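You operate a simulated robot arm through the tools that you are given. There is no shell and no other tool. Be economical: measure what you need, move in short steps, check, and stop when the job is done.

Carry out the task below with a simulated two-armed robot. There is one attempt and no reset: what you move stays moved.

Task
On the top of the small table, fold the green scarf in half, so that its two short edges meet.

The check looks at the end state, three seconds after you hand in, the way a careful person would. Anything else that was tipped, shoved, dropped, spilled or broken makes it a failure. Flat cloth is picked up by pressing the open fingertips on it (5 to 10 N) and closing them slowly along it; thin cloth reads only 2 to 8 mm in the jaws.

Robot
Two 7-joint arms with two-finger parallel grippers on one trunk, on a base that drives. Base frame: it is fixed to the floor where the robot stands at the start and does not move with it; the origin is under the middle of the robot, x ahead of it, y to its left, z up; the surface under the hand at the start is at about z = 700. Readings come in mm, rad, newtons and seconds.
The left shoulder is at the start at [50, 168, 982], the right one opposite. With the tool pointing down near the work surface each hand reaches from about 220 to 660 mm from the robot's upright axis, wherever it stands, measured 20 degrees to its own side. Places, roughly: top of the small table [500, -200, 700]. Payload 1.57 kg a hand.
The tool frame of a hand sits at the grasp point between the pads (the TCP): z along the fingers, y along the line on which they close. The tips reach 30 mm beyond it. The gripper opens to 80 mm. The fingers are 17 mm wide and 12 mm thick; the gripper's body (40 by 82 mm) begins 80 mm behind the TCP.
Orientation is that of the tool frame in the base frame, as a unit quaternion [w, x, y, z]. With the fingers straight down and closing along the base's y, the tool's x points along the base's -x, its y along +y and its z along -z.

Tools
- The arms move only by the tool servo_tool. It takes "left_increments", "right_increments" or both (then of equal length, played together; a hand with none holds still); each is a list of rows, each a list of 6 numbers: the shift along the tool's x, y, z in mm, then the turn, a rotation vector about the tool's x, y, z in rad. In form: [[x, y, z, wx, wy, wz], ...]. A call has 1 to 8 rows; each row is the pose to reach, as a shift and turn from the pose commanded when the call began, along the tool's axes at that moment. "left_claw" and "right_claw" are, for a hand that has rows, the gripper command, from -1 (shut) to 1 (fully open), values between in proportion, set as the call begins (left out, the last holds). Rows are played at 5 a second. More than 50 mm and 0.15 rad between two rows, or a gripper value outside its range, and nothing of the call is played. A pose out of reach is approached as far as the arm can. The call stops where the force on the tool passes 40 N (or 10 N more than at its start, if that is more) or the arm is blocked; 0.2 s more then pass. The fingers move at their own pace (about 45 mm/s each) and stop on an object; they squeeze with about 21 N. The grip force told is the motor's: it shows also when the fingers shut on nothing. Time passes only in rows, and 0.2 s behind the last, so rows that repeat a pose let the fingers close. It gives the time, the measured TCP pose, the force on the tool (base axes), the opening and the grip force at its end, in the units of the frame above (readings bear some noise), with the torque about the TCP (base axes, N m) and any sound that the robot's microphone picked up.
- Cameras (640 x 400 px; columns grow to the right, rows downward): "scene" is now at [113.7, -20.4, 1170]; the picture's right is [-0.31, -0.95, 0.00], its down [-0.74, 0.24, -0.62] and it looks along [0.59, -0.19, -0.78] (base axes); focal length 251 px, centre (320, 200). "left" rides on the left gripper at [72, 7, -122] in its tool frame; the picture's right is [-0.09, 1.00, 0.00], its down [-0.84, -0.08, -0.54] and it looks along [-0.54, -0.05, 0.84] (tool axes); focal length 238 px, centre (320, 200). "right" rides on the right gripper at [72, -7, -122] in its tool frame; the picture's right is [0.09, 1.00, 0.00], its down [-0.84, 0.08, -0.54] and it looks along [-0.54, 0.05, 0.84] (tool axes); focal length 238 px, centre (320, 200). There is no depth. A picture from a camera that has moved, and an enlarged one, comes with that camera's place and axes in the base frame and with its lens.
- camera(camera): a new picture of that camera. It takes no simulated time.
- move_column(by): slides the trunk up (or, below 0, down) by that many mm; the arms and the scene camera ride with it, the base frame stays. It gives what a move gives, with no picture.
- drive_base(legs): drives the robot by 1 to 6 legs, each [ahead, left, turn to the left] in mm, mm and rad, along the robot's own axes; the way and the turn of a leg run together, so that a leg with both is an arc; at most 1500 mm and 3.142 rad a leg. The arms and the cameras ride along, it lands a little off, and it stops where it bumps. It gives what a move gives.
- pan_tilt(pan, tilt): turns the head with the scene camera to pan (to the left, within 1.396 rad either way) and tilt (down, from -0.506 to 1.204), counted from straight ahead of the robot. It gives what a move gives.
- enlarge(camera, box): a new picture of the part [left, top, right, bottom] of that camera's present view, enlarged. It takes no simulated time.
- hand_in(): hands the job in; it is judged then, once.

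Work in short steps. Places have to be worked out from the pictures, the camera data and where the tool is seen: move nearer, look again, correct. Check each grasp and each placing, and mend what went wrong. You have 120 turns and 92 pictures in all, those below and enlarged ones among them. Open the grippers and draw the arms clear of the work before you hand the job in, unless the task says otherwise; then end with one line.

The tools are called after "Call:" as name(argument=value, ...) on one line, values as JSON. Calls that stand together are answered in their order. servo_tool: Moves the arms, as the interface text tells. Its arguments: {"type":"object","properties":{"left_increments":{"type":"array"},"left_claw":{"type":"number"},"right_increments":{"type":"array"},"right_claw":{"type":"number"}},"required":[]} The other tools are called the same way: move_column (by) slides the trunk up or down; drive_base (legs) drives the base; pan_tilt (pan, tilt) turns the head that bears the scene camera; camera (camera) takes a picture; enlarge (camera, box) takes an enlarged picture of a part of a camera's view; hand_in () hands the job in.

At the start:

```text
time_s: 0.0
left_position: [407.3, 54.3, 898.2]
left_tool_rot: [0.001, 0.0, 1.0, -0.001]
left_force: [-0.1, -0.7, 0.2]
left_ft_torque: [0.02, 0.02, -0.01]
left_opening: 80.2
left_finger_force: 0.1
right_position: [328.4, -247.2, 903.1]
right_tool_rot: [0.0, 0.0, 1.0, 0.0]
right_force: [0.0, 0.6, 1.4]
right_ft_torque: [-0.03, -0.01, -0.01]
right_opening: 80.0
right_finger_force: 0.0
trunk travel left (down, up): [-150.0, 293.0]
robot x, y, heading: [3.6, 0.5, 0.003]
head pan, tilt: [-0.311, 0.897]
```

scene: 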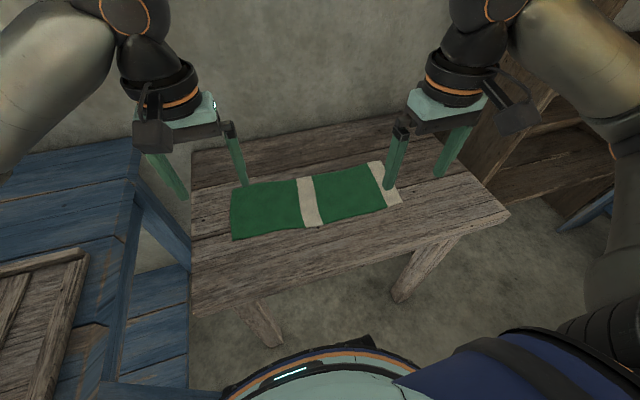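
right: 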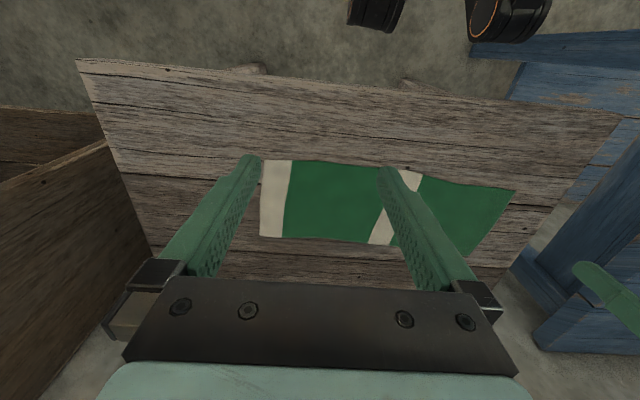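
left: 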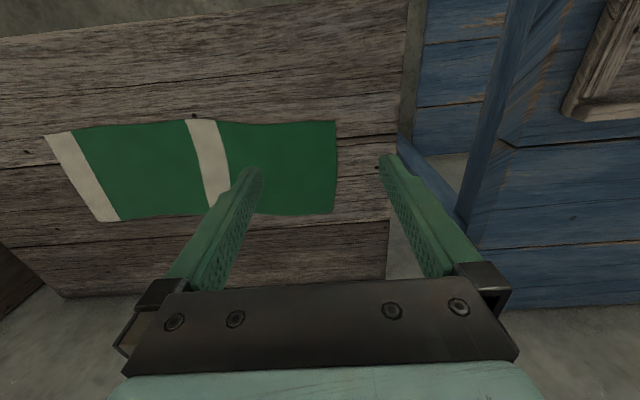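

The scarf lies with its left short edge near y≈70 and its right edge near y≈-327, about 400 mm long and 150 mm wide. I'll fold left over right with the right arm, so first I move the left arm clear.

Call:
servo_tool(left_increments=[[20, 40, -20, 0, 0, 0], [40, 80, -40, 0, 0, 0], [60, 120, -60, 0, 0, 0], [80, 160, -80, 0, 0, 0], [90, 190, -100, 0, 0, 0]])

Call:
servo_tool(right_increments=[[-20, 40, 0, 0, 0, 0], [-40, 80, 0, 0, 0, 0], [-60, 120, 0, 0, 0, 0], [-85, 160, 5, 0, 0, 0], [-110, 200, 15, 0, 0, 0], [-135, 240, 25, 0, 0, 0], [-160, 275, 35, 0, 0, 0], [-177, 300, 45, 0, 0, 0]])

Call:
camera(camera="scene")

Call:
camera(camera="right")

```text
time_s: 1.2
left_position: [316.4, 241.0, 998.3]
left_tool_rot: [0.0, 0.001, 1.0, 0.0]
left_force: [0.7, 0.4, -1.3]
left_ft_torque: [0.01, -0.01, 0.0]
left_opening: 79.9
left_finger_force: 0.2
right_position: [328.4, -247.5, 904.0]
right_tool_rot: [0.0, 0.0, 1.0, 0.001]
right_force: [0.2, -1.6, 1.2]
right_ft_torque: [0.03, -0.05, -0.02]
right_opening: 79.7
right_finger_force: 0.1
trunk travel left (down, up): [-150.0, 293.0]
robot x, y, heading: [1.8, 0.2, 0.001]
head pan, tilt: [-0.311, 0.897]
```

```text
time_s: 3.0
left_position: [315.9, 241.4, 999.7]
left_tool_rot: [0.0, 0.0, 1.0, 0.0]
left_force: [-0.1, 0.9, -0.7]
left_ft_torque: [0.01, 0.02, -0.02]
left_opening: 80.2
left_finger_force: 0.0
right_position: [504.3, 54.1, 855.9]
right_tool_rot: [0.0, -0.001, 1.0, 0.0]
right_force: [0.5, 0.0, -0.3]
right_ft_torque: [-0.01, 0.01, -0.02]
right_opening: 80.2
right_finger_force: 0.0
trunk travel left (down, up): [-150.0, 293.0]
robot x, y, heading: [1.8, 1.6, 0.001]
head pan, tilt: [-0.311, 0.897]
```

```text
88 pictures are left
camera scene: at [113.7, -20.2, 1170.0], right [-0.31, -0.95, 0.0], down [-0.74, 0.24, -0.62], along [0.59, -0.19, -0.78], focal length 251 px, centre (320, 200)
```

scene: 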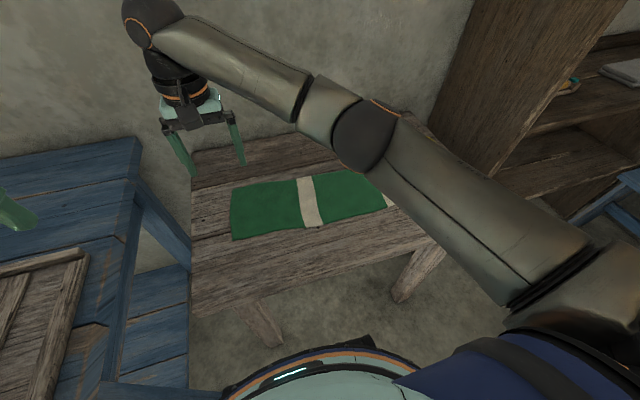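

```text
87 pictures are left
camera right: at [432.8, 48.9, 976.2], right [-0.09, 1.0, 0.0], down [0.84, 0.08, 0.54], along [0.54, 0.05, -0.84], focal length 238 px, centre (320, 200)
```

right: 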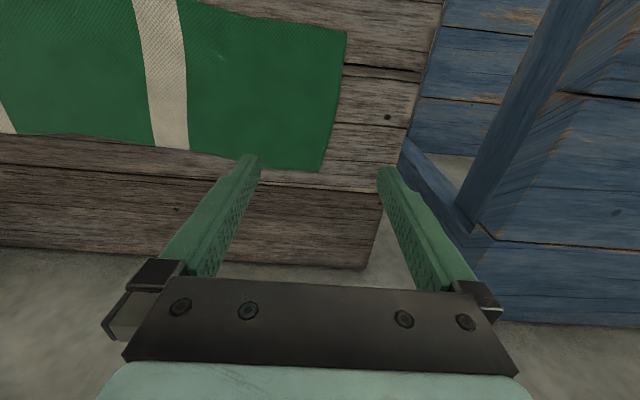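

The left edge lies from about (419, 72) to (566, 62), so its middle is at (493, 67). I lower above it with the jaws partly shut, so that the outer finger just covers the edge.

Call:
servo_tool(right_increments=[[5, -4, 40, 0, 0, 0.03], [11, -8, 80, 0, 0, 0.068], [11, -8, 106, 0, 0, 0.068], [11, -8, 106, 0, 0, 0.068]], right_claw=-0.25)

Call:
camera(camera="right")

Call:
enlarge(camera="scene", box=[160, 130, 320, 250])

```text
time_s: 4.0
left_position: [316.8, 241.2, 999.1]
left_tool_rot: [0.0, 0.0, 1.0, 0.0]
left_force: [0.2, 0.6, -0.1]
left_ft_torque: [0.02, 0.0, -0.01]
left_opening: 80.1
left_finger_force: 0.0
right_position: [493.1, 48.7, 750.7]
right_tool_rot: [0.0, 0.034, 0.999, 0.0]
right_force: [0.1, 0.4, -0.3]
right_ft_torque: [0.01, 0.0, 0.02]
right_opening: 30.2
right_finger_force: 0.0
trunk travel left (down, up): [-150.0, 293.0]
robot x, y, heading: [0.0, 3.0, -0.003]
head pan, tilt: [-0.311, 0.897]
```

```text
86 pictures are left
camera right: at [421.6, 47.2, 871.5], right [-0.02, 1.0, 0.0], down [0.84, 0.02, 0.54], along [0.54, 0.01, -0.84], focal length 238 px, centre (320, 200)
```

right: 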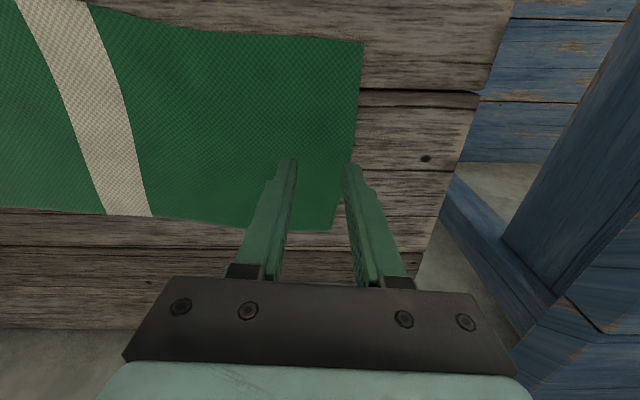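

```text
3.33 times, centred on (240, 190) of scene
camera zoom: at [113.7, -20.4, 1170.0], right [-0.31, -0.95, 0.0], down [-0.74, 0.24, -0.62], along [0.59, -0.19, -0.78], focal length 837 px, centre (587, 233)
```

zoom: 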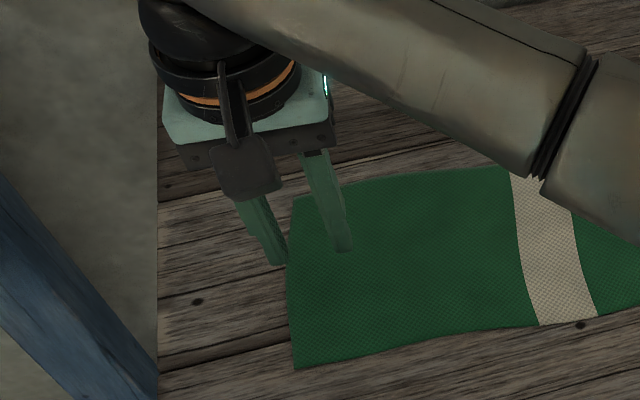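

The outer finger is about level with the edge. I shift 4 mm inward and come down slowly to the cloth, watching the force.

Call:
servo_tool(right_increments=[[0, -4, 8, 0, 0, 0], [0, -4, 14, 0, 0, 0], [0, -4, 18, 0, 0, 0], [0, -4, 20, 0, 0, 0]])

Call:
enlarge(camera="right", box=[240, 100, 440, 225])

```text
time_s: 5.0
left_position: [316.5, 241.0, 1000.1]
left_tool_rot: [0.001, 0.0, 1.0, 0.0]
left_force: [-0.6, -0.1, 0.1]
left_ft_torque: [0.02, 0.0, -0.03]
left_opening: 80.1
left_finger_force: 0.0
right_position: [492.7, 40.7, 732.2]
right_tool_rot: [-0.001, 0.035, 0.999, 0.0]
right_force: [-0.1, 0.7, 0.5]
right_ft_torque: [0.02, 0.01, -0.04]
right_opening: 30.0
right_finger_force: 0.0
trunk travel left (down, up): [-150.0, 293.0]
robot x, y, heading: [1.5, 0.2, -0.001]
head pan, tilt: [-0.311, 0.897]
```

```text
3.20 times, centred on (340, 162) of right
camera zoom: at [420.8, 40.3, 853.5], right [-0.02, 1.0, 0.0], down [0.84, 0.02, 0.54], along [0.54, 0.01, -0.84], focal length 763 px, centre (256, 320)
```

zoom: 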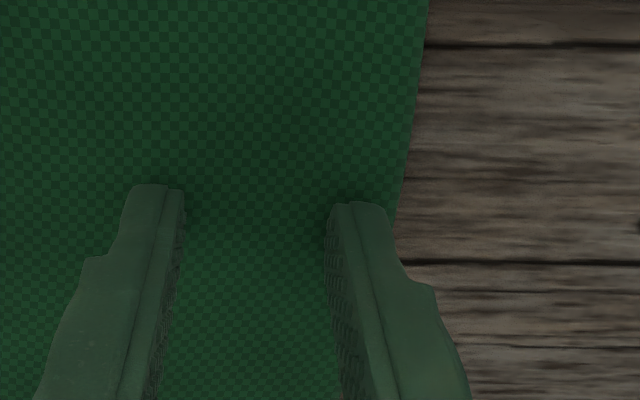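

The outer finger is wholly on the cloth, a few mm more than wanted. I shift outward 6 mm and press on.

Call:
servo_tool(right_increments=[[0, 6, 0, 0, 0, 0], [0, 6, 2, 0, 0, 0], [0, 6, 3, 0, 0, 0], [0, 6, 3, 0, 0, 0]])

```text
time_s: 6.0
left_position: [315.6, 241.3, 1000.5]
left_tool_rot: [0.0, 0.0, 1.0, 0.0]
left_force: [0.4, -0.1, 0.0]
left_ft_torque: [-0.01, 0.04, 0.01]
left_opening: 79.9
left_finger_force: 0.2
right_position: [493.6, 47.0, 732.0]
right_tool_rot: [0.002, 0.034, 0.999, 0.001]
right_force: [1.3, -1.5, 12.9]
right_ft_torque: [0.08, -0.01, -0.01]
right_opening: 29.5
right_finger_force: 0.1
trunk travel left (down, up): [-150.0, 293.0]
robot x, y, heading: [-0.1, 1.6, 0.003]
head pan, tilt: [-0.311, 0.897]
```

Contact at about 13 N; I ease up 1 mm and begin closing slowly.

Call:
servo_tool(right_increments=[[0, 0, -1, 0, 0, 0], [0, 0, -1, 0, 0, 0]], right_claw=-0.45)

Call:
servo_tool(right_increments=[[0, 0, 0, 0, 0, 0], [0, 0, 0, 0, 0, 0]], right_claw=-0.65)

Call:
enlarge(camera="right", box=[240, 100, 440, 225])

```text
time_s: 6.6
left_position: [316.9, 242.2, 1000.4]
left_tool_rot: [0.001, 0.001, 1.0, 0.001]
left_force: [0.2, -0.8, -0.1]
left_ft_torque: [-0.01, -0.03, -0.02]
left_opening: 80.0
left_finger_force: 0.0
right_position: [493.8, 48.0, 731.7]
right_tool_rot: [0.002, 0.033, 0.999, 0.001]
right_force: [-0.1, 2.7, 14.8]
right_ft_torque: [0.22, -0.01, 0.05]
right_opening: 22.8
right_finger_force: 0.5
trunk travel left (down, up): [-150.0, 293.0]
robot x, y, heading: [3.5, 0.7, -0.001]
head pan, tilt: [-0.311, 0.897]
```

```text
time_s: 7.2
left_position: [315.8, 242.1, 1000.8]
left_tool_rot: [0.001, 0.0, 1.0, 0.0]
left_force: [-0.3, -0.6, 0.7]
left_ft_torque: [0.01, 0.0, 0.02]
left_opening: 79.9
left_finger_force: 0.0
right_position: [494.0, 45.9, 730.4]
right_tool_rot: [0.001, 0.034, 0.999, 0.0]
right_force: [-0.7, 0.2, 17.1]
right_ft_torque: [0.14, 0.02, 0.08]
right_opening: 15.7
right_finger_force: 0.6
trunk travel left (down, up): [-150.0, 293.0]
robot x, y, heading: [0.2, -3.3, 0.003]
head pan, tilt: [-0.311, 0.897]
```

```text
3.20 times, centred on (340, 162) of right
camera zoom: at [421.8, 45.3, 852.3], right [-0.02, 1.0, 0.0], down [0.84, 0.02, 0.54], along [0.54, 0.01, -0.84], focal length 763 px, centre (256, 320)
```

zoom: 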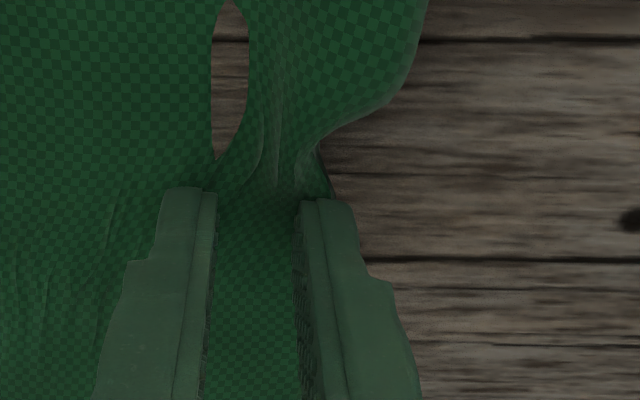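

The cloth is bunching between the tips, though the press has risen to 17 N. I ease up 2 mm and finish closing.

Call:
servo_tool(right_increments=[[0, 0, -2, 0, 0, 0], [0, 0, -2, 0, 0, 0]], right_claw=-0.85)

Call:
servo_tool(right_increments=[[0, 0, 0, 0, 0, 0], [0, 0, 0, 0, 0, 0], [0, 0, 0, 0, 0, 0]], right_claw=-1)

Call:
camera(camera="right")

```text
time_s: 7.8
left_position: [316.4, 240.9, 1001.1]
left_tool_rot: [0.0, 0.0, 1.0, -0.001]
left_force: [0.8, 0.5, -0.2]
left_ft_torque: [0.0, -0.03, 0.01]
left_opening: 79.9
left_finger_force: 0.1
right_position: [493.9, 44.7, 732.0]
right_tool_rot: [0.0, 0.035, 0.999, -0.002]
right_force: [0.4, 1.8, 7.0]
right_ft_torque: [0.08, -0.06, 0.0]
right_opening: 9.6
right_finger_force: 21.0
trunk travel left (down, up): [-150.0, 293.0]
robot x, y, heading: [0.3, 0.2, -0.0]
head pan, tilt: [-0.311, 0.897]
```

```text
time_s: 8.6
left_position: [316.1, 242.5, 999.5]
left_tool_rot: [0.0, 0.0, 1.0, 0.0]
left_force: [0.3, -0.7, -0.2]
left_ft_torque: [0.01, 0.02, -0.04]
left_opening: 80.0
left_finger_force: 0.1
right_position: [494.3, 45.6, 730.5]
right_tool_rot: [0.0, 0.033, 0.999, 0.0]
right_force: [-0.4, -0.5, 0.5]
right_ft_torque: [0.03, -0.04, 0.02]
right_opening: 9.1
right_finger_force: 21.1
trunk travel left (down, up): [-150.0, 293.0]
robot x, y, heading: [0.4, 0.7, -0.003]
head pan, tilt: [-0.311, 0.897]
```

```text
82 pictures are left
camera right: at [422.6, 45.5, 853.1], right [-0.02, 1.0, 0.0], down [0.84, 0.02, 0.54], along [0.54, 0.01, -0.84], focal length 238 px, centre (320, 200)
```

right: 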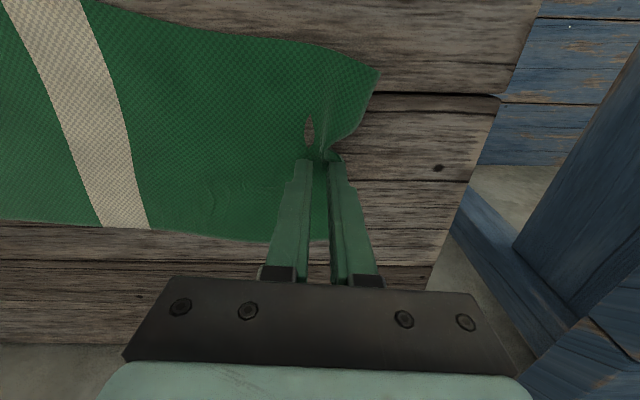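

The cloth is held (9 mm, 21 N). I lift 60 mm while moving a little inward and look.

Call:
servo_tool(right_increments=[[0, 0, -20, 0, 0, 0], [0, -10, -40, 0, 0, 0], [0, -20, -60, 0, 0, 0]])

Call:
camera(camera="scene")

Call:
camera(camera="right")

Call:
camera(camera="left")

```text
time_s: 9.4
left_position: [316.5, 241.4, 999.4]
left_tool_rot: [0.0, -0.001, 1.0, 0.001]
left_force: [0.1, -0.6, -0.2]
left_ft_torque: [0.01, 0.01, 0.0]
left_opening: 79.9
left_finger_force: 0.0
right_position: [492.9, 25.8, 794.4]
right_tool_rot: [-0.001, 0.034, 0.999, 0.0]
right_force: [0.0, -0.8, 0.1]
right_ft_torque: [-0.01, 0.02, 0.02]
right_opening: 1.8
right_finger_force: 20.9
trunk travel left (down, up): [-150.0, 293.0]
robot x, y, heading: [-2.4, -3.8, -0.004]
head pan, tilt: [-0.311, 0.897]
```

```text
81 pictures are left
camera scene: at [113.7, -20.4, 1170.0], right [-0.31, -0.95, 0.0], down [-0.74, 0.24, -0.62], along [0.59, -0.19, -0.78], focal length 251 px, centre (320, 200)
```

scene: 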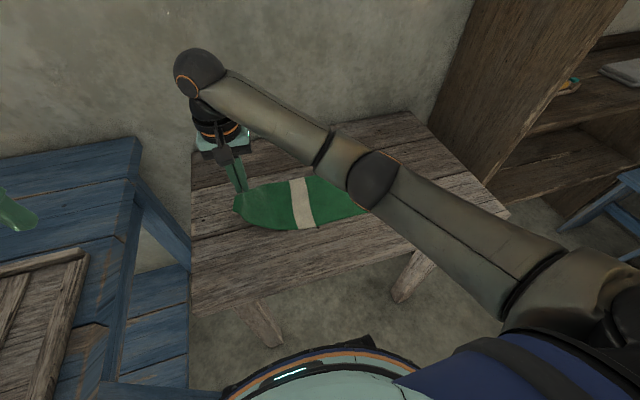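

```text
80 pictures are left
camera right: at [421.9, 25.2, 915.9], right [-0.02, 1.0, 0.0], down [0.84, 0.02, 0.54], along [0.54, 0.01, -0.84], focal length 238 px, centre (320, 200)
```

right: 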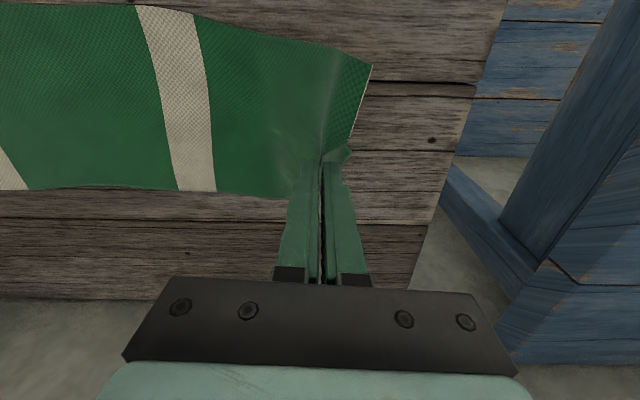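

```text
79 pictures are left
camera left: at [245.1, 248.4, 1122.8], right [0.09, 1.0, 0.0], down [0.84, -0.08, 0.54], along [0.54, -0.05, -0.84], focal length 238 px, centre (320, 200)
```

left: 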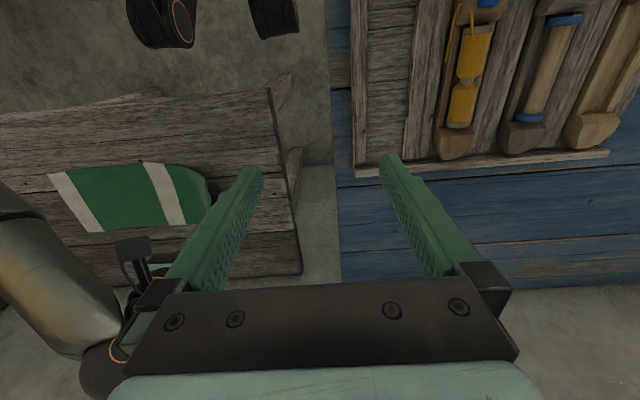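

The pinch holds in the middle of the short edge (1.8 mm). My tool's y axis runs along the scarf, so I carry it over in an arc toward the fold line, beginning to tilt the fingers.

Call:
servo_tool(right_increments=[[0, -15, -25, 0, 0, 0], [0, -40, -45, 0, 0, 0], [0, -70, -60, 0, 0, 0], [0, -105, -70, -0.1, 0, 0], [0, -140, -72, -0.2, 0, 0], [0, -175, -70, -0.3, 0, 0]])

Call:
camera(camera="scene")

Call:
camera(camera="left")

```text
time_s: 10.8
left_position: [317.7, 240.4, 1001.3]
left_tool_rot: [-0.001, 0.0, 1.0, 0.001]
left_force: [0.5, -0.3, -0.6]
left_ft_torque: [-0.03, -0.02, 0.01]
left_opening: 79.9
left_finger_force: 0.0
right_position: [481.3, -149.9, 860.4]
right_tool_rot: [0.006, 0.033, 0.988, 0.15]
right_force: [-0.1, -0.2, 0.5]
right_ft_torque: [-0.04, 0.0, 0.0]
right_opening: 1.9
right_finger_force: 20.4
trunk travel left (down, up): [-150.0, 293.0]
robot x, y, heading: [-1.4, 1.6, 0.003]
head pan, tilt: [-0.311, 0.897]
```

```text
78 pictures are left
camera scene: at [113.7, -20.6, 1170.0], right [-0.31, -0.95, 0.0], down [-0.74, 0.24, -0.62], along [0.59, -0.19, -0.78], focal length 251 px, centre (320, 200)
```

scene: 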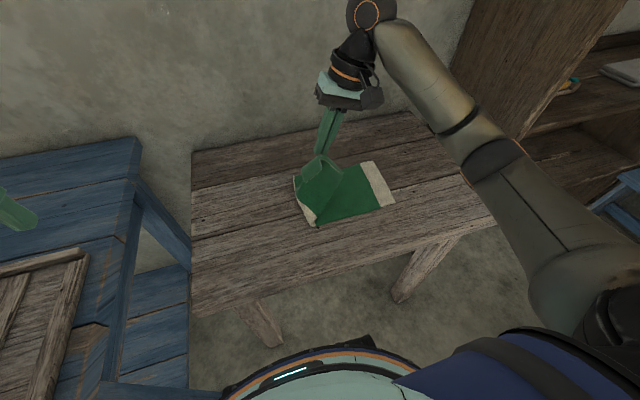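

```text
77 pictures are left
camera left: at [245.1, 248.3, 1122.8], right [0.09, 1.0, 0.0], down [0.84, -0.08, 0.54], along [0.54, -0.05, -0.84], focal length 238 px, centre (320, 200)
```

left: 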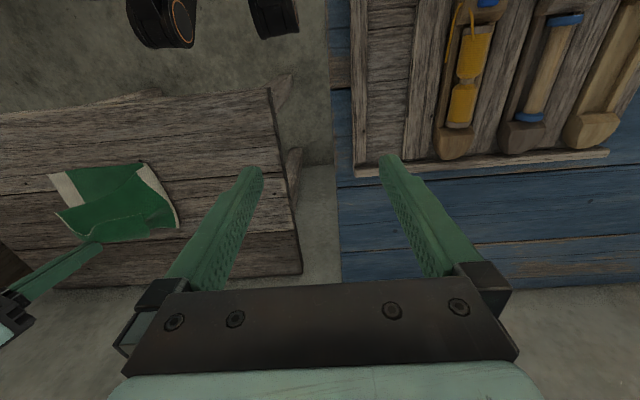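

The cloth folds at the middle band as wanted. I zoom in to check whether the lower layer has stayed put.

Call:
enlarge(camera="scene", box=[270, 120, 430, 240])

Call:
enlarge(camera="left", box=[0, 120, 240, 270])

```text
3.33 times, centred on (350, 180) of scene
camera zoom: at [113.7, -20.6, 1170.0], right [-0.31, -0.95, 0.0], down [-0.74, 0.24, -0.62], along [0.59, -0.19, -0.78], focal length 837 px, centre (220, 267)
```

zoom: 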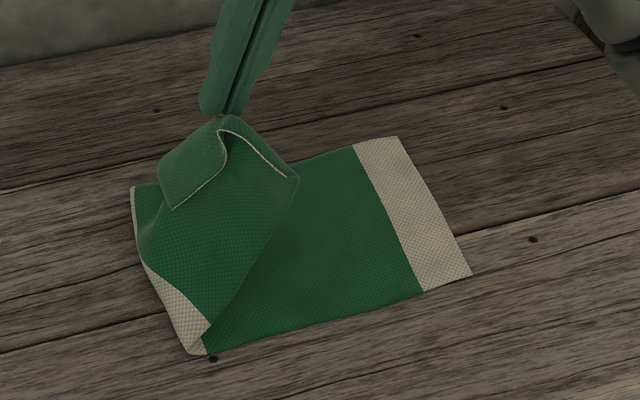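

```text
2.67 times, centred on (120, 195) of left
camera zoom: at [245.1, 248.3, 1122.8], right [0.09, 1.0, 0.0], down [0.84, -0.08, 0.54], along [0.54, -0.05, -0.84], focal length 636 px, centre (853, 213)
```

zoom: 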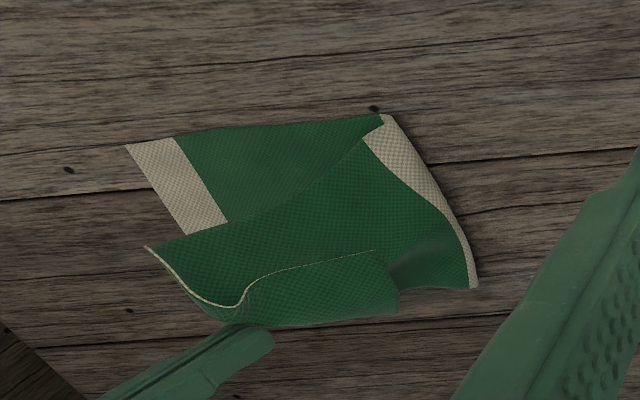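

The lower layer is in place; a corner flap hangs on the far side of the fingers, to be mended later. I carry the edge on over and lower it, tilting the fingers to point back toward the fold.

Call:
servo_tool(right_increments=[[0, -40, -7, -0.1, 0, 0], [0, -82, -5, -0.2, 0, 0], [0, -118, 10, -0.3, 0, 0], [0, -151, 32, -0.4, 0, 0], [0, -179, 54, -0.5, 0, 0]])

Call:
enlarge(camera="scene", box=[270, 120, 430, 240])

Call:
enlarge(camera="left", box=[0, 120, 240, 270])

```text
time_s: 12.0
left_position: [316.9, 240.2, 999.8]
left_tool_rot: [-0.001, 0.001, 1.0, 0.0]
left_force: [-0.1, -0.7, -0.4]
left_ft_torque: [0.01, -0.04, -0.03]
left_opening: 79.9
left_finger_force: 0.1
right_position: [470.2, -304.1, 757.0]
right_tool_rot: [0.015, 0.031, 0.92, 0.39]
right_force: [-0.4, -1.3, 0.6]
right_ft_torque: [-0.01, -0.04, -0.01]
right_opening: 2.0
right_finger_force: 20.6
trunk travel left (down, up): [-150.0, 293.0]
robot x, y, heading: [-0.4, 2.7, 0.001]
head pan, tilt: [-0.311, 0.897]
```

```text
3.33 times, centred on (350, 180) of scene
camera zoom: at [113.7, -20.5, 1170.0], right [-0.31, -0.95, 0.0], down [-0.74, 0.24, -0.62], along [0.59, -0.19, -0.78], focal length 837 px, centre (220, 267)
```

zoom: 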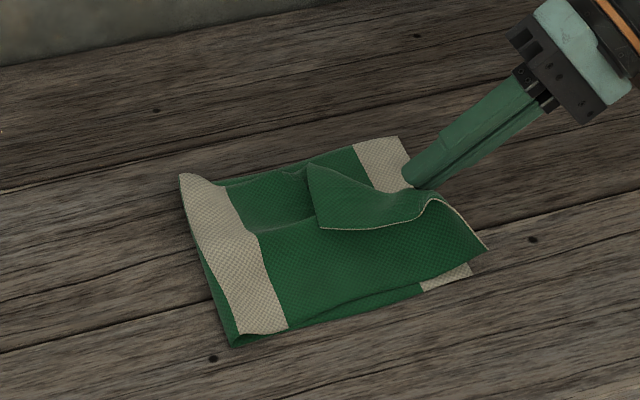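

```text
2.67 times, centred on (120, 195) of left
camera zoom: at [245.1, 248.3, 1122.8], right [0.09, 1.0, 0.0], down [0.84, -0.08, 0.54], along [0.54, -0.05, -0.84], focal length 636 px, centre (853, 213)
```

zoom: 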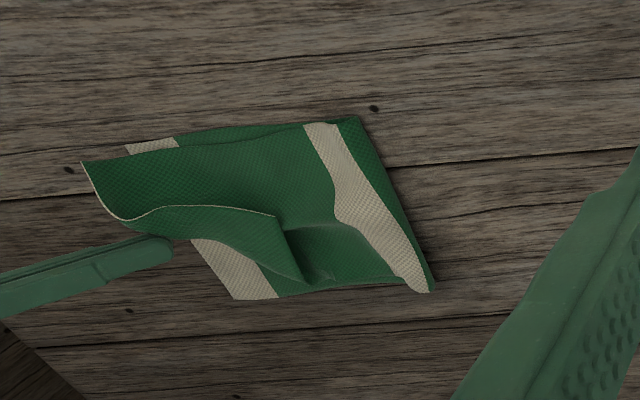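

The near corner has come over well; the far corner is folded back on top. I lower the remaining 20 mm so that the pinch rests on the lower layer.

Call:
servo_tool(right_increments=[[0, -6, 8, 0, 0, 0], [0, -11, 13, 0, 0, 0], [0, -13, 16, 0, 0, 0]])

Call:
enlarge(camera="scene", box=[290, 135, 410, 225])

Call:
camera(camera="right")

```text
time_s: 12.8
left_position: [317.3, 241.3, 1000.1]
left_tool_rot: [0.0, 0.001, 1.0, 0.0]
left_force: [0.7, 0.1, 0.4]
left_ft_torque: [0.01, 0.02, -0.02]
left_opening: 80.1
left_finger_force: 0.0
right_position: [469.6, -301.8, 737.2]
right_tool_rot: [0.014, 0.031, 0.921, 0.388]
right_force: [-0.1, -0.3, 0.1]
right_ft_torque: [-0.02, -0.02, 0.0]
right_opening: 1.8
right_finger_force: 21.0
trunk travel left (down, up): [-150.0, 293.0]
robot x, y, heading: [0.1, -3.7, 0.001]
head pan, tilt: [-0.311, 0.897]
```

```text
4.44 times, centred on (350, 180) of scene
camera zoom: at [113.7, -20.4, 1170.0], right [-0.31, -0.95, 0.0], down [-0.74, 0.24, -0.62], along [0.59, -0.19, -0.78], focal length 1116 px, centre (187, 289)
```

zoom: 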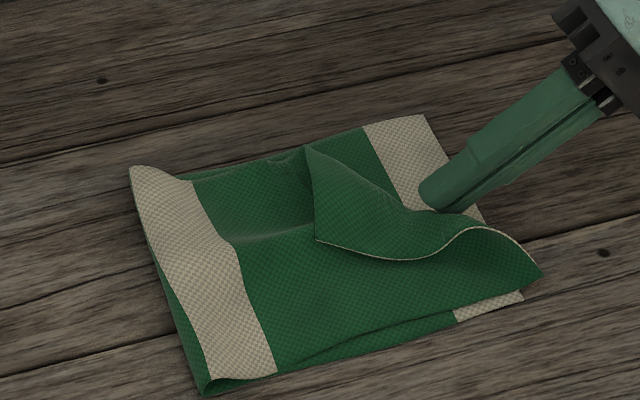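

```text
71 pictures are left
camera right: at [392.5, -387.5, 816.4], right [-0.04, 0.7, 0.71], down [0.81, -0.39, 0.43], along [0.58, 0.6, -0.55], focal length 238 px, centre (320, 200)
```

right: 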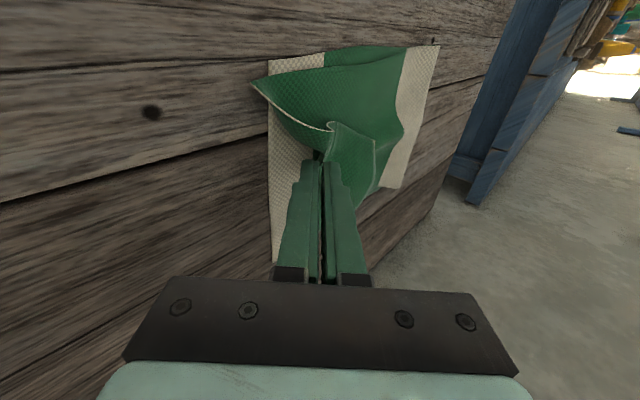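

The end rests nearly on the lower layer. I lower a few mm, open a little, and draw back along the fingers.

Call:
servo_tool(right_increments=[[0, -4, 5, 0, 0, 0], [0, -4, 5, 0, 0, 0]])

Call:
servo_tool(right_increments=[[0, 5, 0, 0, 0, 0], [0, 7, 0, 0, 0, 0], [0, 7, -20, 0, 0, 0], [0, 7, -50, 0, 0, 0], [0, 7, -90, 0, 0, 0]], right_claw=-0.55)

Call:
enlarge(camera="scene", box=[290, 135, 410, 225])

Call:
camera(camera="right")

```text
time_s: 13.4
left_position: [315.6, 241.9, 1000.5]
left_tool_rot: [0.0, 0.0, 1.0, 0.0]
left_force: [0.0, -0.1, 0.1]
left_ft_torque: [0.02, -0.01, -0.01]
left_opening: 79.9
left_finger_force: 0.0
right_position: [469.5, -300.2, 730.9]
right_tool_rot: [0.013, 0.031, 0.92, 0.39]
right_force: [0.0, -1.4, 5.7]
right_ft_torque: [0.01, 0.02, 0.01]
right_opening: 1.9
right_finger_force: 21.0
trunk travel left (down, up): [-150.0, 293.0]
robot x, y, heading: [0.2, -4.6, 0.002]
head pan, tilt: [-0.311, 0.897]
```

```text
time_s: 14.6
left_position: [316.5, 240.8, 999.3]
left_tool_rot: [0.0, 0.0, 1.0, 0.0]
left_force: [0.7, -0.3, 0.2]
left_ft_torque: [0.0, -0.01, 0.01]
left_opening: 80.0
left_finger_force: 0.1
right_position: [464.9, -356.6, 797.8]
right_tool_rot: [0.012, 0.032, 0.921, 0.389]
right_force: [0.5, 0.2, -0.3]
right_ft_torque: [0.02, -0.01, -0.01]
right_opening: 18.0
right_finger_force: 0.0
trunk travel left (down, up): [-150.0, 293.0]
robot x, y, heading: [0.7, 0.3, 0.001]
head pan, tilt: [-0.311, 0.897]
```

```text
4.44 times, centred on (350, 180) of scene
camera zoom: at [113.7, -20.4, 1170.0], right [-0.31, -0.95, 0.0], down [-0.74, 0.24, -0.62], along [0.59, -0.19, -0.78], focal length 1116 px, centre (187, 289)
```

zoom: 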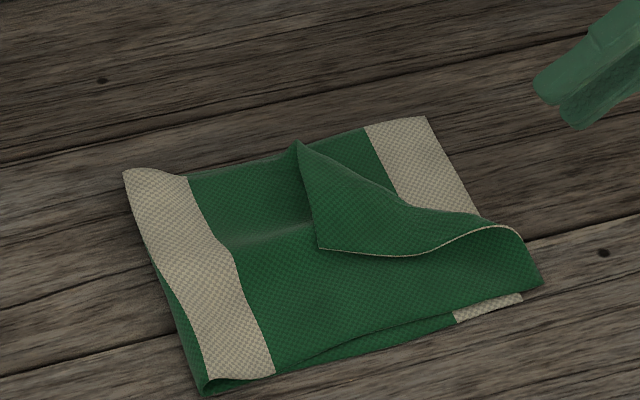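

```text
69 pictures are left
camera right: at [387.6, -442.9, 876.5], right [-0.04, 0.7, 0.71], down [0.81, -0.39, 0.43], along [0.58, 0.6, -0.55], focal length 238 px, centre (320, 200)
```

right: 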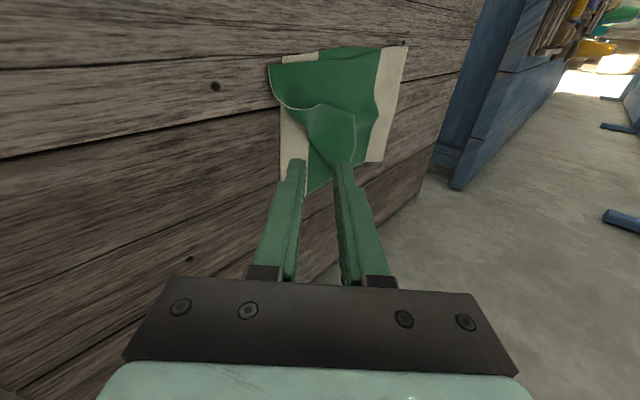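

The fold is good except that the upper layer's far corner lies turned back at about (468, -210), and it belongs at about (550, -314). I bring the hand upright above that flap to pinch its tip.

Call:
servo_tool(right_increments=[[-2, 20, -5, 0.13, 0, 0], [-4, 35, 15, 0.27, 0, 0], [-7, 45, 35, 0.4, 0, 0], [-9, 55, 60, 0.53, 0, 0], [-11, 63, 80, 0.67, 0, 0], [-13, 71, 101, 0.8, 0, 0], [-13, 71, 101, 0.8, 0, 0]], right_claw=-0.5)

Call:
camera(camera="right")

Call:
enlarge(camera="scene", box=[290, 135, 410, 225])

```text
time_s: 16.2
left_position: [316.1, 241.2, 1000.0]
left_tool_rot: [0.0, 0.0, 1.0, 0.0]
left_force: [0.2, -0.1, -0.2]
left_ft_torque: [0.03, 0.02, 0.02]
left_opening: 80.0
left_finger_force: 0.1
right_position: [487.3, -237.4, 779.5]
right_tool_rot: [0.001, 0.034, 0.999, -0.001]
right_force: [0.8, 0.8, 0.2]
right_ft_torque: [0.01, 0.03, 0.0]
right_opening: 20.0
right_finger_force: 0.1
trunk travel left (down, up): [-150.0, 293.0]
robot x, y, heading: [-3.2, 0.9, -0.003]
head pan, tilt: [-0.311, 0.897]
```

```text
68 pictures are left
camera right: at [416.0, -237.5, 900.4], right [-0.02, 1.0, 0.0], down [0.84, 0.02, 0.54], along [0.54, 0.01, -0.84], focal length 238 px, centre (320, 200)
```

right: 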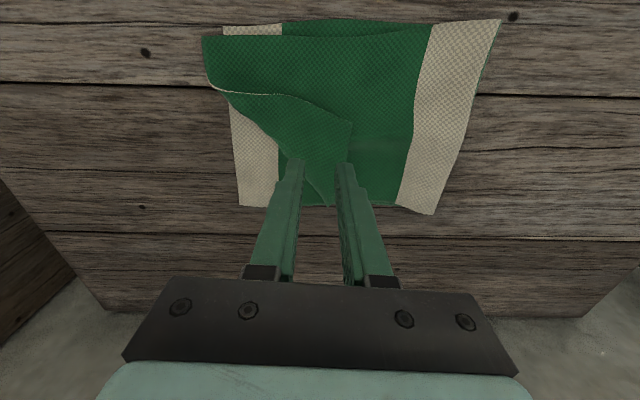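

```text
4.44 times, centred on (350, 180) of scene
camera zoom: at [113.7, -20.4, 1170.0], right [-0.31, -0.95, 0.0], down [-0.74, 0.24, -0.62], along [0.59, -0.19, -0.78], focal length 1116 px, centre (187, 289)
```

zoom: 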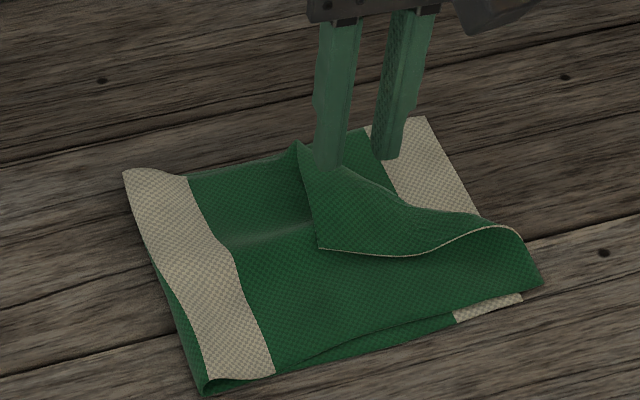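

Both views put the flap's corner at about (466, -210). I come down onto the flap with both fingertips on it.

Call:
servo_tool(right_increments=[[6, 1, 20, 0, 0, 0], [6, 1, 34, 0, 0, 0], [6, 1, 40, 0, 0, 0], [6, 1, 43, 0, 0, 0]])

Call:
enlarge(camera="right", box=[220, 60, 420, 185])

```text
time_s: 17.2
left_position: [315.8, 241.7, 1000.8]
left_tool_rot: [-0.001, 0.0, 1.0, 0.0]
left_force: [0.1, -0.1, -0.5]
left_ft_torque: [-0.04, 0.03, -0.01]
left_opening: 80.0
left_finger_force: 0.0
right_position: [482.8, -237.1, 735.2]
right_tool_rot: [0.0, 0.034, 0.999, 0.0]
right_force: [0.2, -0.3, -0.3]
right_ft_torque: [-0.03, -0.01, -0.02]
right_opening: 19.8
right_finger_force: 0.0
trunk travel left (down, up): [-150.0, 293.0]
robot x, y, heading: [-3.1, -0.0, -0.001]
head pan, tilt: [-0.311, 0.897]
```

```text
3.20 times, centred on (320, 122) of right
camera zoom: at [410.4, -237.1, 856.3], right [-0.02, 1.0, 0.0], down [0.84, 0.02, 0.54], along [0.54, 0.01, -0.84], focal length 763 px, centre (320, 448)
```

zoom: 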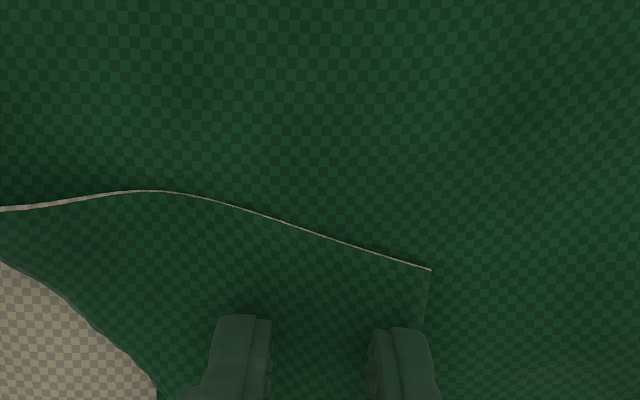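

The outer tip slightly overlaps the flap's free side. I shift 5 mm inward and 5 mm toward the corner, then press gently.

Call:
servo_tool(right_increments=[[5, -5, 0, 0, 0, 0], [5, -5, 2, 0, 0, 0], [5, -5, 4, 0, 0, 0], [5, -5, 5, 0, 0, 0]])

```text
time_s: 18.2
left_position: [316.9, 240.8, 1000.1]
left_tool_rot: [0.001, 0.0, 1.0, 0.0]
left_force: [0.7, -0.5, -0.1]
left_ft_torque: [0.0, 0.03, 0.0]
left_opening: 80.0
left_finger_force: 0.1
right_position: [476.3, -242.9, 731.9]
right_tool_rot: [0.001, 0.033, 0.999, -0.001]
right_force: [-0.5, -1.6, 13.1]
right_ft_torque: [-0.03, 0.05, 0.0]
right_opening: 20.0
right_finger_force: 0.0
trunk travel left (down, up): [-150.0, 293.0]
robot x, y, heading: [1.1, 1.3, 0.0]
head pan, tilt: [-0.311, 0.897]
```

Contact at 13 N. I ease up and close in small steps.

Call:
servo_tool(right_increments=[[0, 0, -1.5, 0, 0, 0], [0, 0, -1.5, 0, 0, 0]], right_claw=-0.7)

Call:
servo_tool(right_increments=[[0, 0, -1, 0, 0, 0], [0, 0, -1, 0, 0, 0]], right_claw=-0.85)

Call:
servo_tool(right_increments=[[0, 0, -1, 0, 0, 0], [0, 0, -1, 0, 0, 0], [0, 0, -1, 0, 0, 0]], right_claw=-1)

Call:
enlarge(camera="right", box=[220, 60, 420, 185])

```text
time_s: 18.8
left_position: [317.2, 241.7, 999.2]
left_tool_rot: [0.0, -0.001, 1.0, 0.0]
left_force: [0.2, -0.3, -0.1]
left_ft_torque: [0.03, -0.01, -0.01]
left_opening: 79.9
left_finger_force: 0.0
right_position: [476.2, -241.9, 733.2]
right_tool_rot: [0.0, 0.034, 0.999, -0.001]
right_force: [1.4, 0.5, 6.9]
right_ft_torque: [0.04, -0.01, 0.04]
right_opening: 10.4
right_finger_force: 0.0
trunk travel left (down, up): [-150.0, 293.0]
robot x, y, heading: [0.0, -1.6, -0.004]
head pan, tilt: [-0.311, 0.897]
```

```text
time_s: 19.4
left_position: [317.7, 242.8, 1000.6]
left_tool_rot: [0.0, 0.0, 1.0, 0.0]
left_force: [-0.2, 0.0, -0.2]
left_ft_torque: [0.0, 0.02, 0.04]
left_opening: 80.1
left_finger_force: 0.1
right_position: [476.3, -242.2, 733.4]
right_tool_rot: [-0.001, 0.034, 0.999, 0.001]
right_force: [-0.2, 0.3, 0.1]
right_ft_torque: [0.03, 0.01, 0.02]
right_opening: 6.4
right_finger_force: 0.0
trunk travel left (down, up): [-150.0, 293.0]
robot x, y, heading: [1.8, 1.3, 0.002]
head pan, tilt: [-0.311, 0.897]
```

```text
time_s: 20.2
left_position: [314.8, 241.5, 998.8]
left_tool_rot: [0.0, 0.001, 1.0, 0.0]
left_force: [1.1, 0.0, -0.2]
left_ft_torque: [0.0, 0.01, 0.02]
left_opening: 80.1
left_finger_force: 0.1
right_position: [476.9, -240.9, 736.1]
right_tool_rot: [0.0, 0.035, 0.999, 0.001]
right_force: [0.4, -0.2, 0.4]
right_ft_torque: [0.03, 0.02, -0.01]
right_opening: 0.2
right_finger_force: 21.0
trunk travel left (down, up): [-150.0, 293.0]
robot x, y, heading: [0.1, -1.3, -0.0]
head pan, tilt: [-0.311, 0.897]
```

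```text
3.20 times, centred on (320, 122) of right
camera zoom: at [404.9, -242.2, 856.4], right [-0.02, 1.0, 0.0], down [0.84, 0.02, 0.54], along [0.54, 0.01, -0.84], focal length 763 px, centre (320, 448)
```

zoom: 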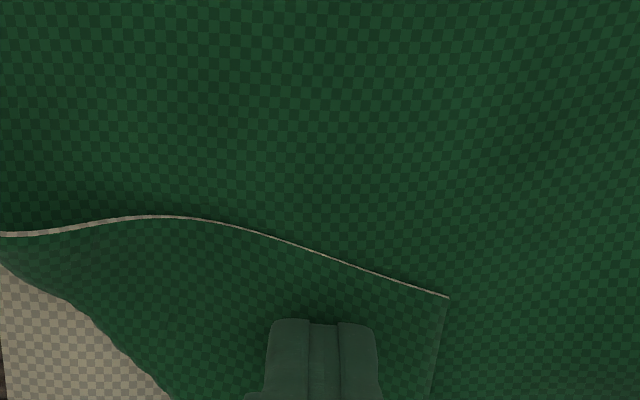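

The jaws shut on nothing because I eased off too far. I reopen, press again, and this time keep the pressure while closing.

Call:
servo_tool(right_increments=[[2, 0, -6, 0, 0, 0], [2, 0, -6, 0, 0, 0], [2, 0, 0, 0, 0, 0], [2, 0, 3, 0, 0, 0], [2, 0, 4.5, 0, 0, 0]], right_claw=-0.4)

Call:
servo_tool(right_increments=[[0, 0, -0.5, 0, 0, 0], [0, 0, -0.5, 0, 0, 0]], right_claw=-0.6)

Call:
enlarge(camera="right", box=[220, 60, 420, 185])

```text
time_s: 21.4
left_position: [316.1, 241.1, 1000.2]
left_tool_rot: [0.0, 0.0, 1.0, 0.0]
left_force: [0.1, -0.1, 0.2]
left_ft_torque: [-0.02, 0.0, 0.0]
left_opening: 80.1
left_finger_force: 0.1
right_position: [471.6, -242.6, 733.5]
right_tool_rot: [0.003, 0.035, 0.999, 0.001]
right_force: [-0.2, 1.0, 13.1]
right_ft_torque: [0.0, 0.07, 0.02]
right_opening: 23.9
right_finger_force: 0.0
trunk travel left (down, up): [-150.0, 293.0]
robot x, y, heading: [-4.1, 0.3, 0.003]
head pan, tilt: [-0.311, 0.897]
```

```text
time_s: 22.0
left_position: [316.1, 240.3, 1000.0]
left_tool_rot: [0.001, -0.001, 1.0, 0.001]
left_force: [0.4, -0.2, 0.4]
left_ft_torque: [-0.01, -0.01, 0.01]
left_opening: 79.9
left_finger_force: 0.0
right_position: [473.8, -241.2, 733.4]
right_tool_rot: [0.002, 0.035, 0.999, -0.001]
right_force: [-1.1, -0.6, 16.4]
right_ft_torque: [-0.05, 0.04, 0.01]
right_opening: 16.5
right_finger_force: 0.2
trunk travel left (down, up): [-150.0, 293.0]
robot x, y, heading: [-1.7, -0.4, 0.006]
head pan, tilt: [-0.311, 0.897]
```

```text
3.20 times, centred on (320, 122) of right
camera zoom: at [402.0, -242.8, 853.5], right [-0.02, 1.0, 0.0], down [0.84, 0.02, 0.54], along [0.54, 0.01, -0.84], focal length 763 px, centre (320, 448)
```

zoom: 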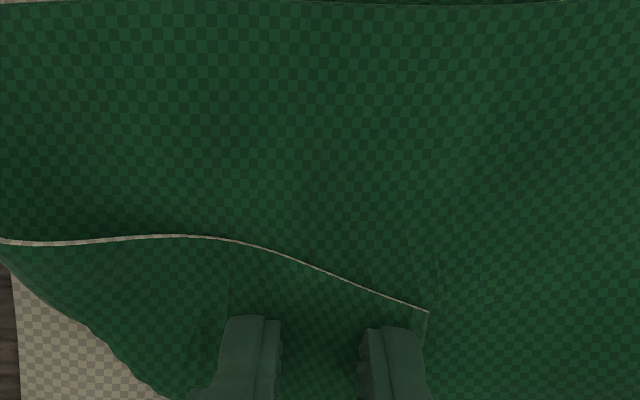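

The corner is being drawn inward with the tip. I go on closing at this height.

Call:
servo_tool(right_increments=[[0, 0, -0.5, 0, 0, 0], [0, 0, -0.5, 0, 0, 0]], right_claw=-0.75)

Call:
servo_tool(right_increments=[[0, 0, -0.5, 0, 0, 0], [0, 0, -0.5, 0, 0, 0]], right_claw=-0.88)

Call:
servo_tool(right_increments=[[0, 0, 0, 0, 0, 0], [0, 0, 0, 0, 0, 0]], right_claw=-1)

Call:
enlarge(camera="right", box=[220, 60, 420, 185])

```text
time_s: 22.6
left_position: [316.7, 241.9, 1000.3]
left_tool_rot: [0.001, 0.0, 1.0, 0.0]
left_force: [-0.3, 0.4, 0.1]
left_ft_torque: [0.03, 0.0, 0.0]
left_opening: 79.9
left_finger_force: 0.0
right_position: [473.7, -240.5, 732.3]
right_tool_rot: [0.002, 0.034, 0.999, 0.0]
right_force: [1.9, 0.2, 19.2]
right_ft_torque: [0.0, 0.01, 0.03]
right_opening: 7.5
right_finger_force: 0.0
trunk travel left (down, up): [-150.0, 293.0]
robot x, y, heading: [-3.8, -2.9, -0.0]
head pan, tilt: [-0.311, 0.897]
```

```text
time_s: 23.2
left_position: [316.4, 241.4, 999.3]
left_tool_rot: [0.002, 0.0, 1.0, 0.0]
left_force: [-0.2, -0.4, -0.1]
left_ft_torque: [0.02, 0.01, -0.01]
left_opening: 80.0
left_finger_force: 0.0
right_position: [473.7, -241.0, 732.6]
right_tool_rot: [0.002, 0.033, 0.999, -0.001]
right_force: [3.7, 0.7, 16.3]
right_ft_torque: [0.0, -0.09, 0.02]
right_opening: 6.3
right_finger_force: 0.5
trunk travel left (down, up): [-150.0, 293.0]
robot x, y, heading: [-1.6, 0.4, -0.004]
head pan, tilt: [-0.311, 0.897]
```

```text
time_s: 23.8
left_position: [315.3, 242.3, 1000.2]
left_tool_rot: [0.002, 0.0, 1.0, 0.0]
left_force: [-0.4, -0.2, -0.2]
left_ft_torque: [-0.01, 0.02, -0.02]
left_opening: 79.9
left_finger_force: 0.0
right_position: [473.6, -241.8, 731.9]
right_tool_rot: [0.0, 0.034, 0.999, -0.001]
right_force: [1.6, 1.7, 16.5]
right_ft_torque: [0.05, -0.03, 0.0]
right_opening: 0.1
right_finger_force: 20.7
trunk travel left (down, up): [-150.0, 293.0]
robot x, y, heading: [-0.7, 2.4, 0.003]
head pan, tilt: [-0.311, 0.897]
```

```text
3.20 times, centred on (320, 122) of right
camera zoom: at [401.3, -242.1, 853.7], right [-0.02, 1.0, 0.0], down [0.84, 0.02, 0.54], along [0.54, 0.01, -0.84], focal length 763 px, centre (320, 448)
```

zoom: 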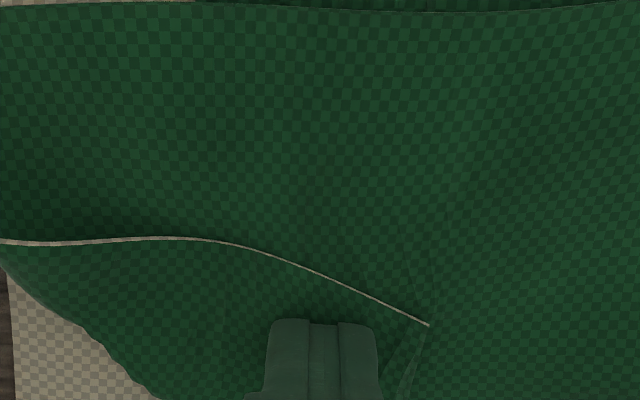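

The fingers slid over the flap without buckling it. I turn the hand about 45° so that the fingers close across the corner itself, which frees both sides to rise.

Call:
servo_tool(right_increments=[[0, 0, -12, 0, 0, 0.1], [0, 0, -20, 0, 0, 0.24], [-2, 2, -20, 0, 0, 0.38], [-4, 4, -20, 0, 0, 0.52], [-6.5, 5.5, -20, 0, 0, 0.66], [-6.5, 5.5, -20, 0, 0, 0.79], [-6.5, 5.5, -20, 0, 0, 0.79]], right_claw=-0.35)

Call:
enlarge(camera="right", box=[220, 60, 420, 185])

Call:
enlarge(camera="scene", box=[290, 135, 410, 225])

```text
time_s: 25.4
left_position: [316.9, 242.0, 999.6]
left_tool_rot: [0.0, 0.0, 1.0, 0.0]
left_force: [0.4, 0.0, -0.2]
left_ft_torque: [0.01, 0.03, -0.02]
left_opening: 80.1
left_finger_force: 0.0
right_position: [482.1, -237.4, 752.4]
right_tool_rot: [-0.001, 0.416, 0.909, 0.0]
right_force: [0.8, 0.7, 0.5]
right_ft_torque: [0.0, 0.0, -0.01]
right_opening: 25.9
right_finger_force: 0.0
trunk travel left (down, up): [-150.0, 293.0]
robot x, y, heading: [-0.7, -1.7, -0.002]
head pan, tilt: [-0.311, 0.897]
```

```text
3.20 times, centred on (320, 122) of right
camera zoom: at [430.4, -185.3, 873.0], right [0.69, 0.72, 0.0], down [0.6, -0.58, 0.54], along [0.39, -0.38, -0.84], focal length 763 px, centre (320, 448)
```

zoom: 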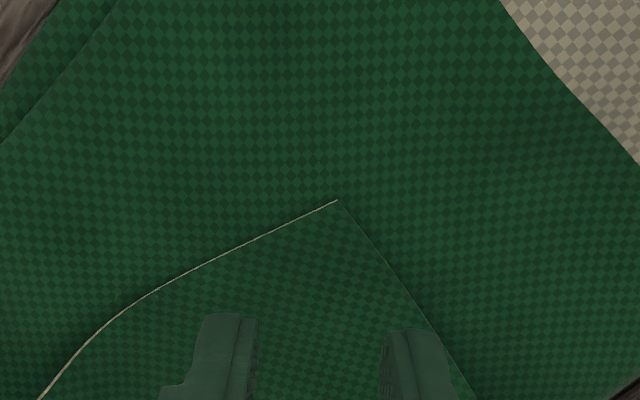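

```text
4.44 times, centred on (350, 180) of scene
camera zoom: at [113.7, -20.4, 1170.0], right [-0.31, -0.95, 0.0], down [-0.74, 0.24, -0.62], along [0.59, -0.19, -0.78], focal length 1116 px, centre (187, 289)
```

zoom: 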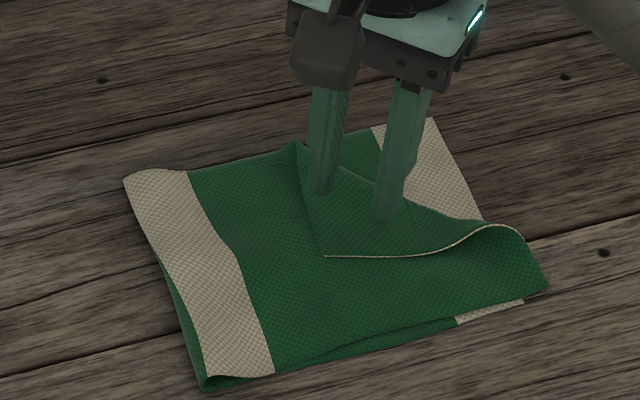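

The fingers now straddle the corner, about 29 mm in from it. I move 7 mm nearer to it, lower, and press.

Call:
servo_tool(right_increments=[[7, 0, 8, 0, 0, 0], [7, 0, 15, 0, 0, 0], [7, 0, 18, 0, 0, 0], [7, 0, 20, 0, 0, 0]])

Call:
servo_tool(right_increments=[[0, 0, 0, 0, 0, 0], [0, 0, 0, 0, 0, 0]], right_claw=-0.6)

Call:
enlarge(camera="right", box=[220, 60, 420, 185])

```text
time_s: 26.4
left_position: [316.7, 241.6, 1000.7]
left_tool_rot: [-0.001, 0.0, 1.0, -0.001]
left_force: [0.8, 0.3, -0.1]
left_ft_torque: [-0.03, -0.01, 0.02]
left_opening: 80.1
left_finger_force: 0.2
right_position: [477.3, -230.3, 731.5]
right_tool_rot: [0.003, 0.417, 0.909, 0.001]
right_force: [1.4, -1.1, 11.1]
right_ft_torque: [-0.07, -0.01, 0.01]
right_opening: 26.1
right_finger_force: 0.1
trunk travel left (down, up): [-150.0, 293.0]
robot x, y, heading: [-0.8, 0.4, 0.001]
head pan, tilt: [-0.311, 0.897]
```

```text
time_s: 27.0
left_position: [315.5, 241.9, 1000.2]
left_tool_rot: [0.001, -0.001, 1.0, 0.0]
left_force: [-0.2, 0.0, 0.6]
left_ft_torque: [-0.01, -0.01, 0.0]
left_opening: 79.9
left_finger_force: 0.1
right_position: [476.2, -230.6, 733.4]
right_tool_rot: [0.002, 0.416, 0.909, 0.001]
right_force: [1.8, -1.3, 18.6]
right_ft_torque: [-0.1, 0.01, -0.01]
right_opening: 15.7
right_finger_force: 0.1
trunk travel left (down, up): [-150.0, 293.0]
robot x, y, heading: [-1.9, -1.2, 0.003]
head pan, tilt: [-0.311, 0.897]
```

```text
3.20 times, centred on (320, 122) of right
camera zoom: at [424.6, -179.6, 853.5], right [0.69, 0.72, 0.0], down [0.6, -0.58, 0.54], along [0.39, -0.38, -0.84], focal length 763 px, centre (320, 448)
```

zoom: 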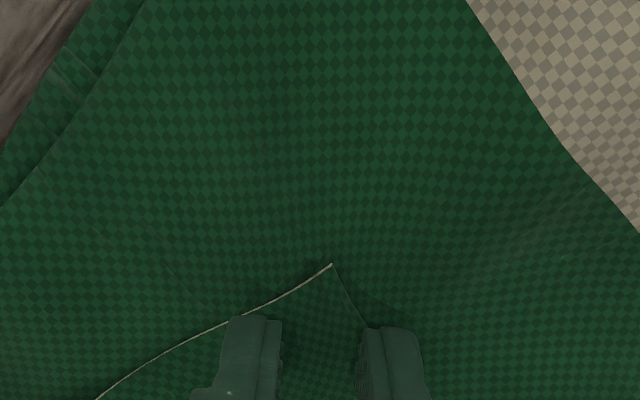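

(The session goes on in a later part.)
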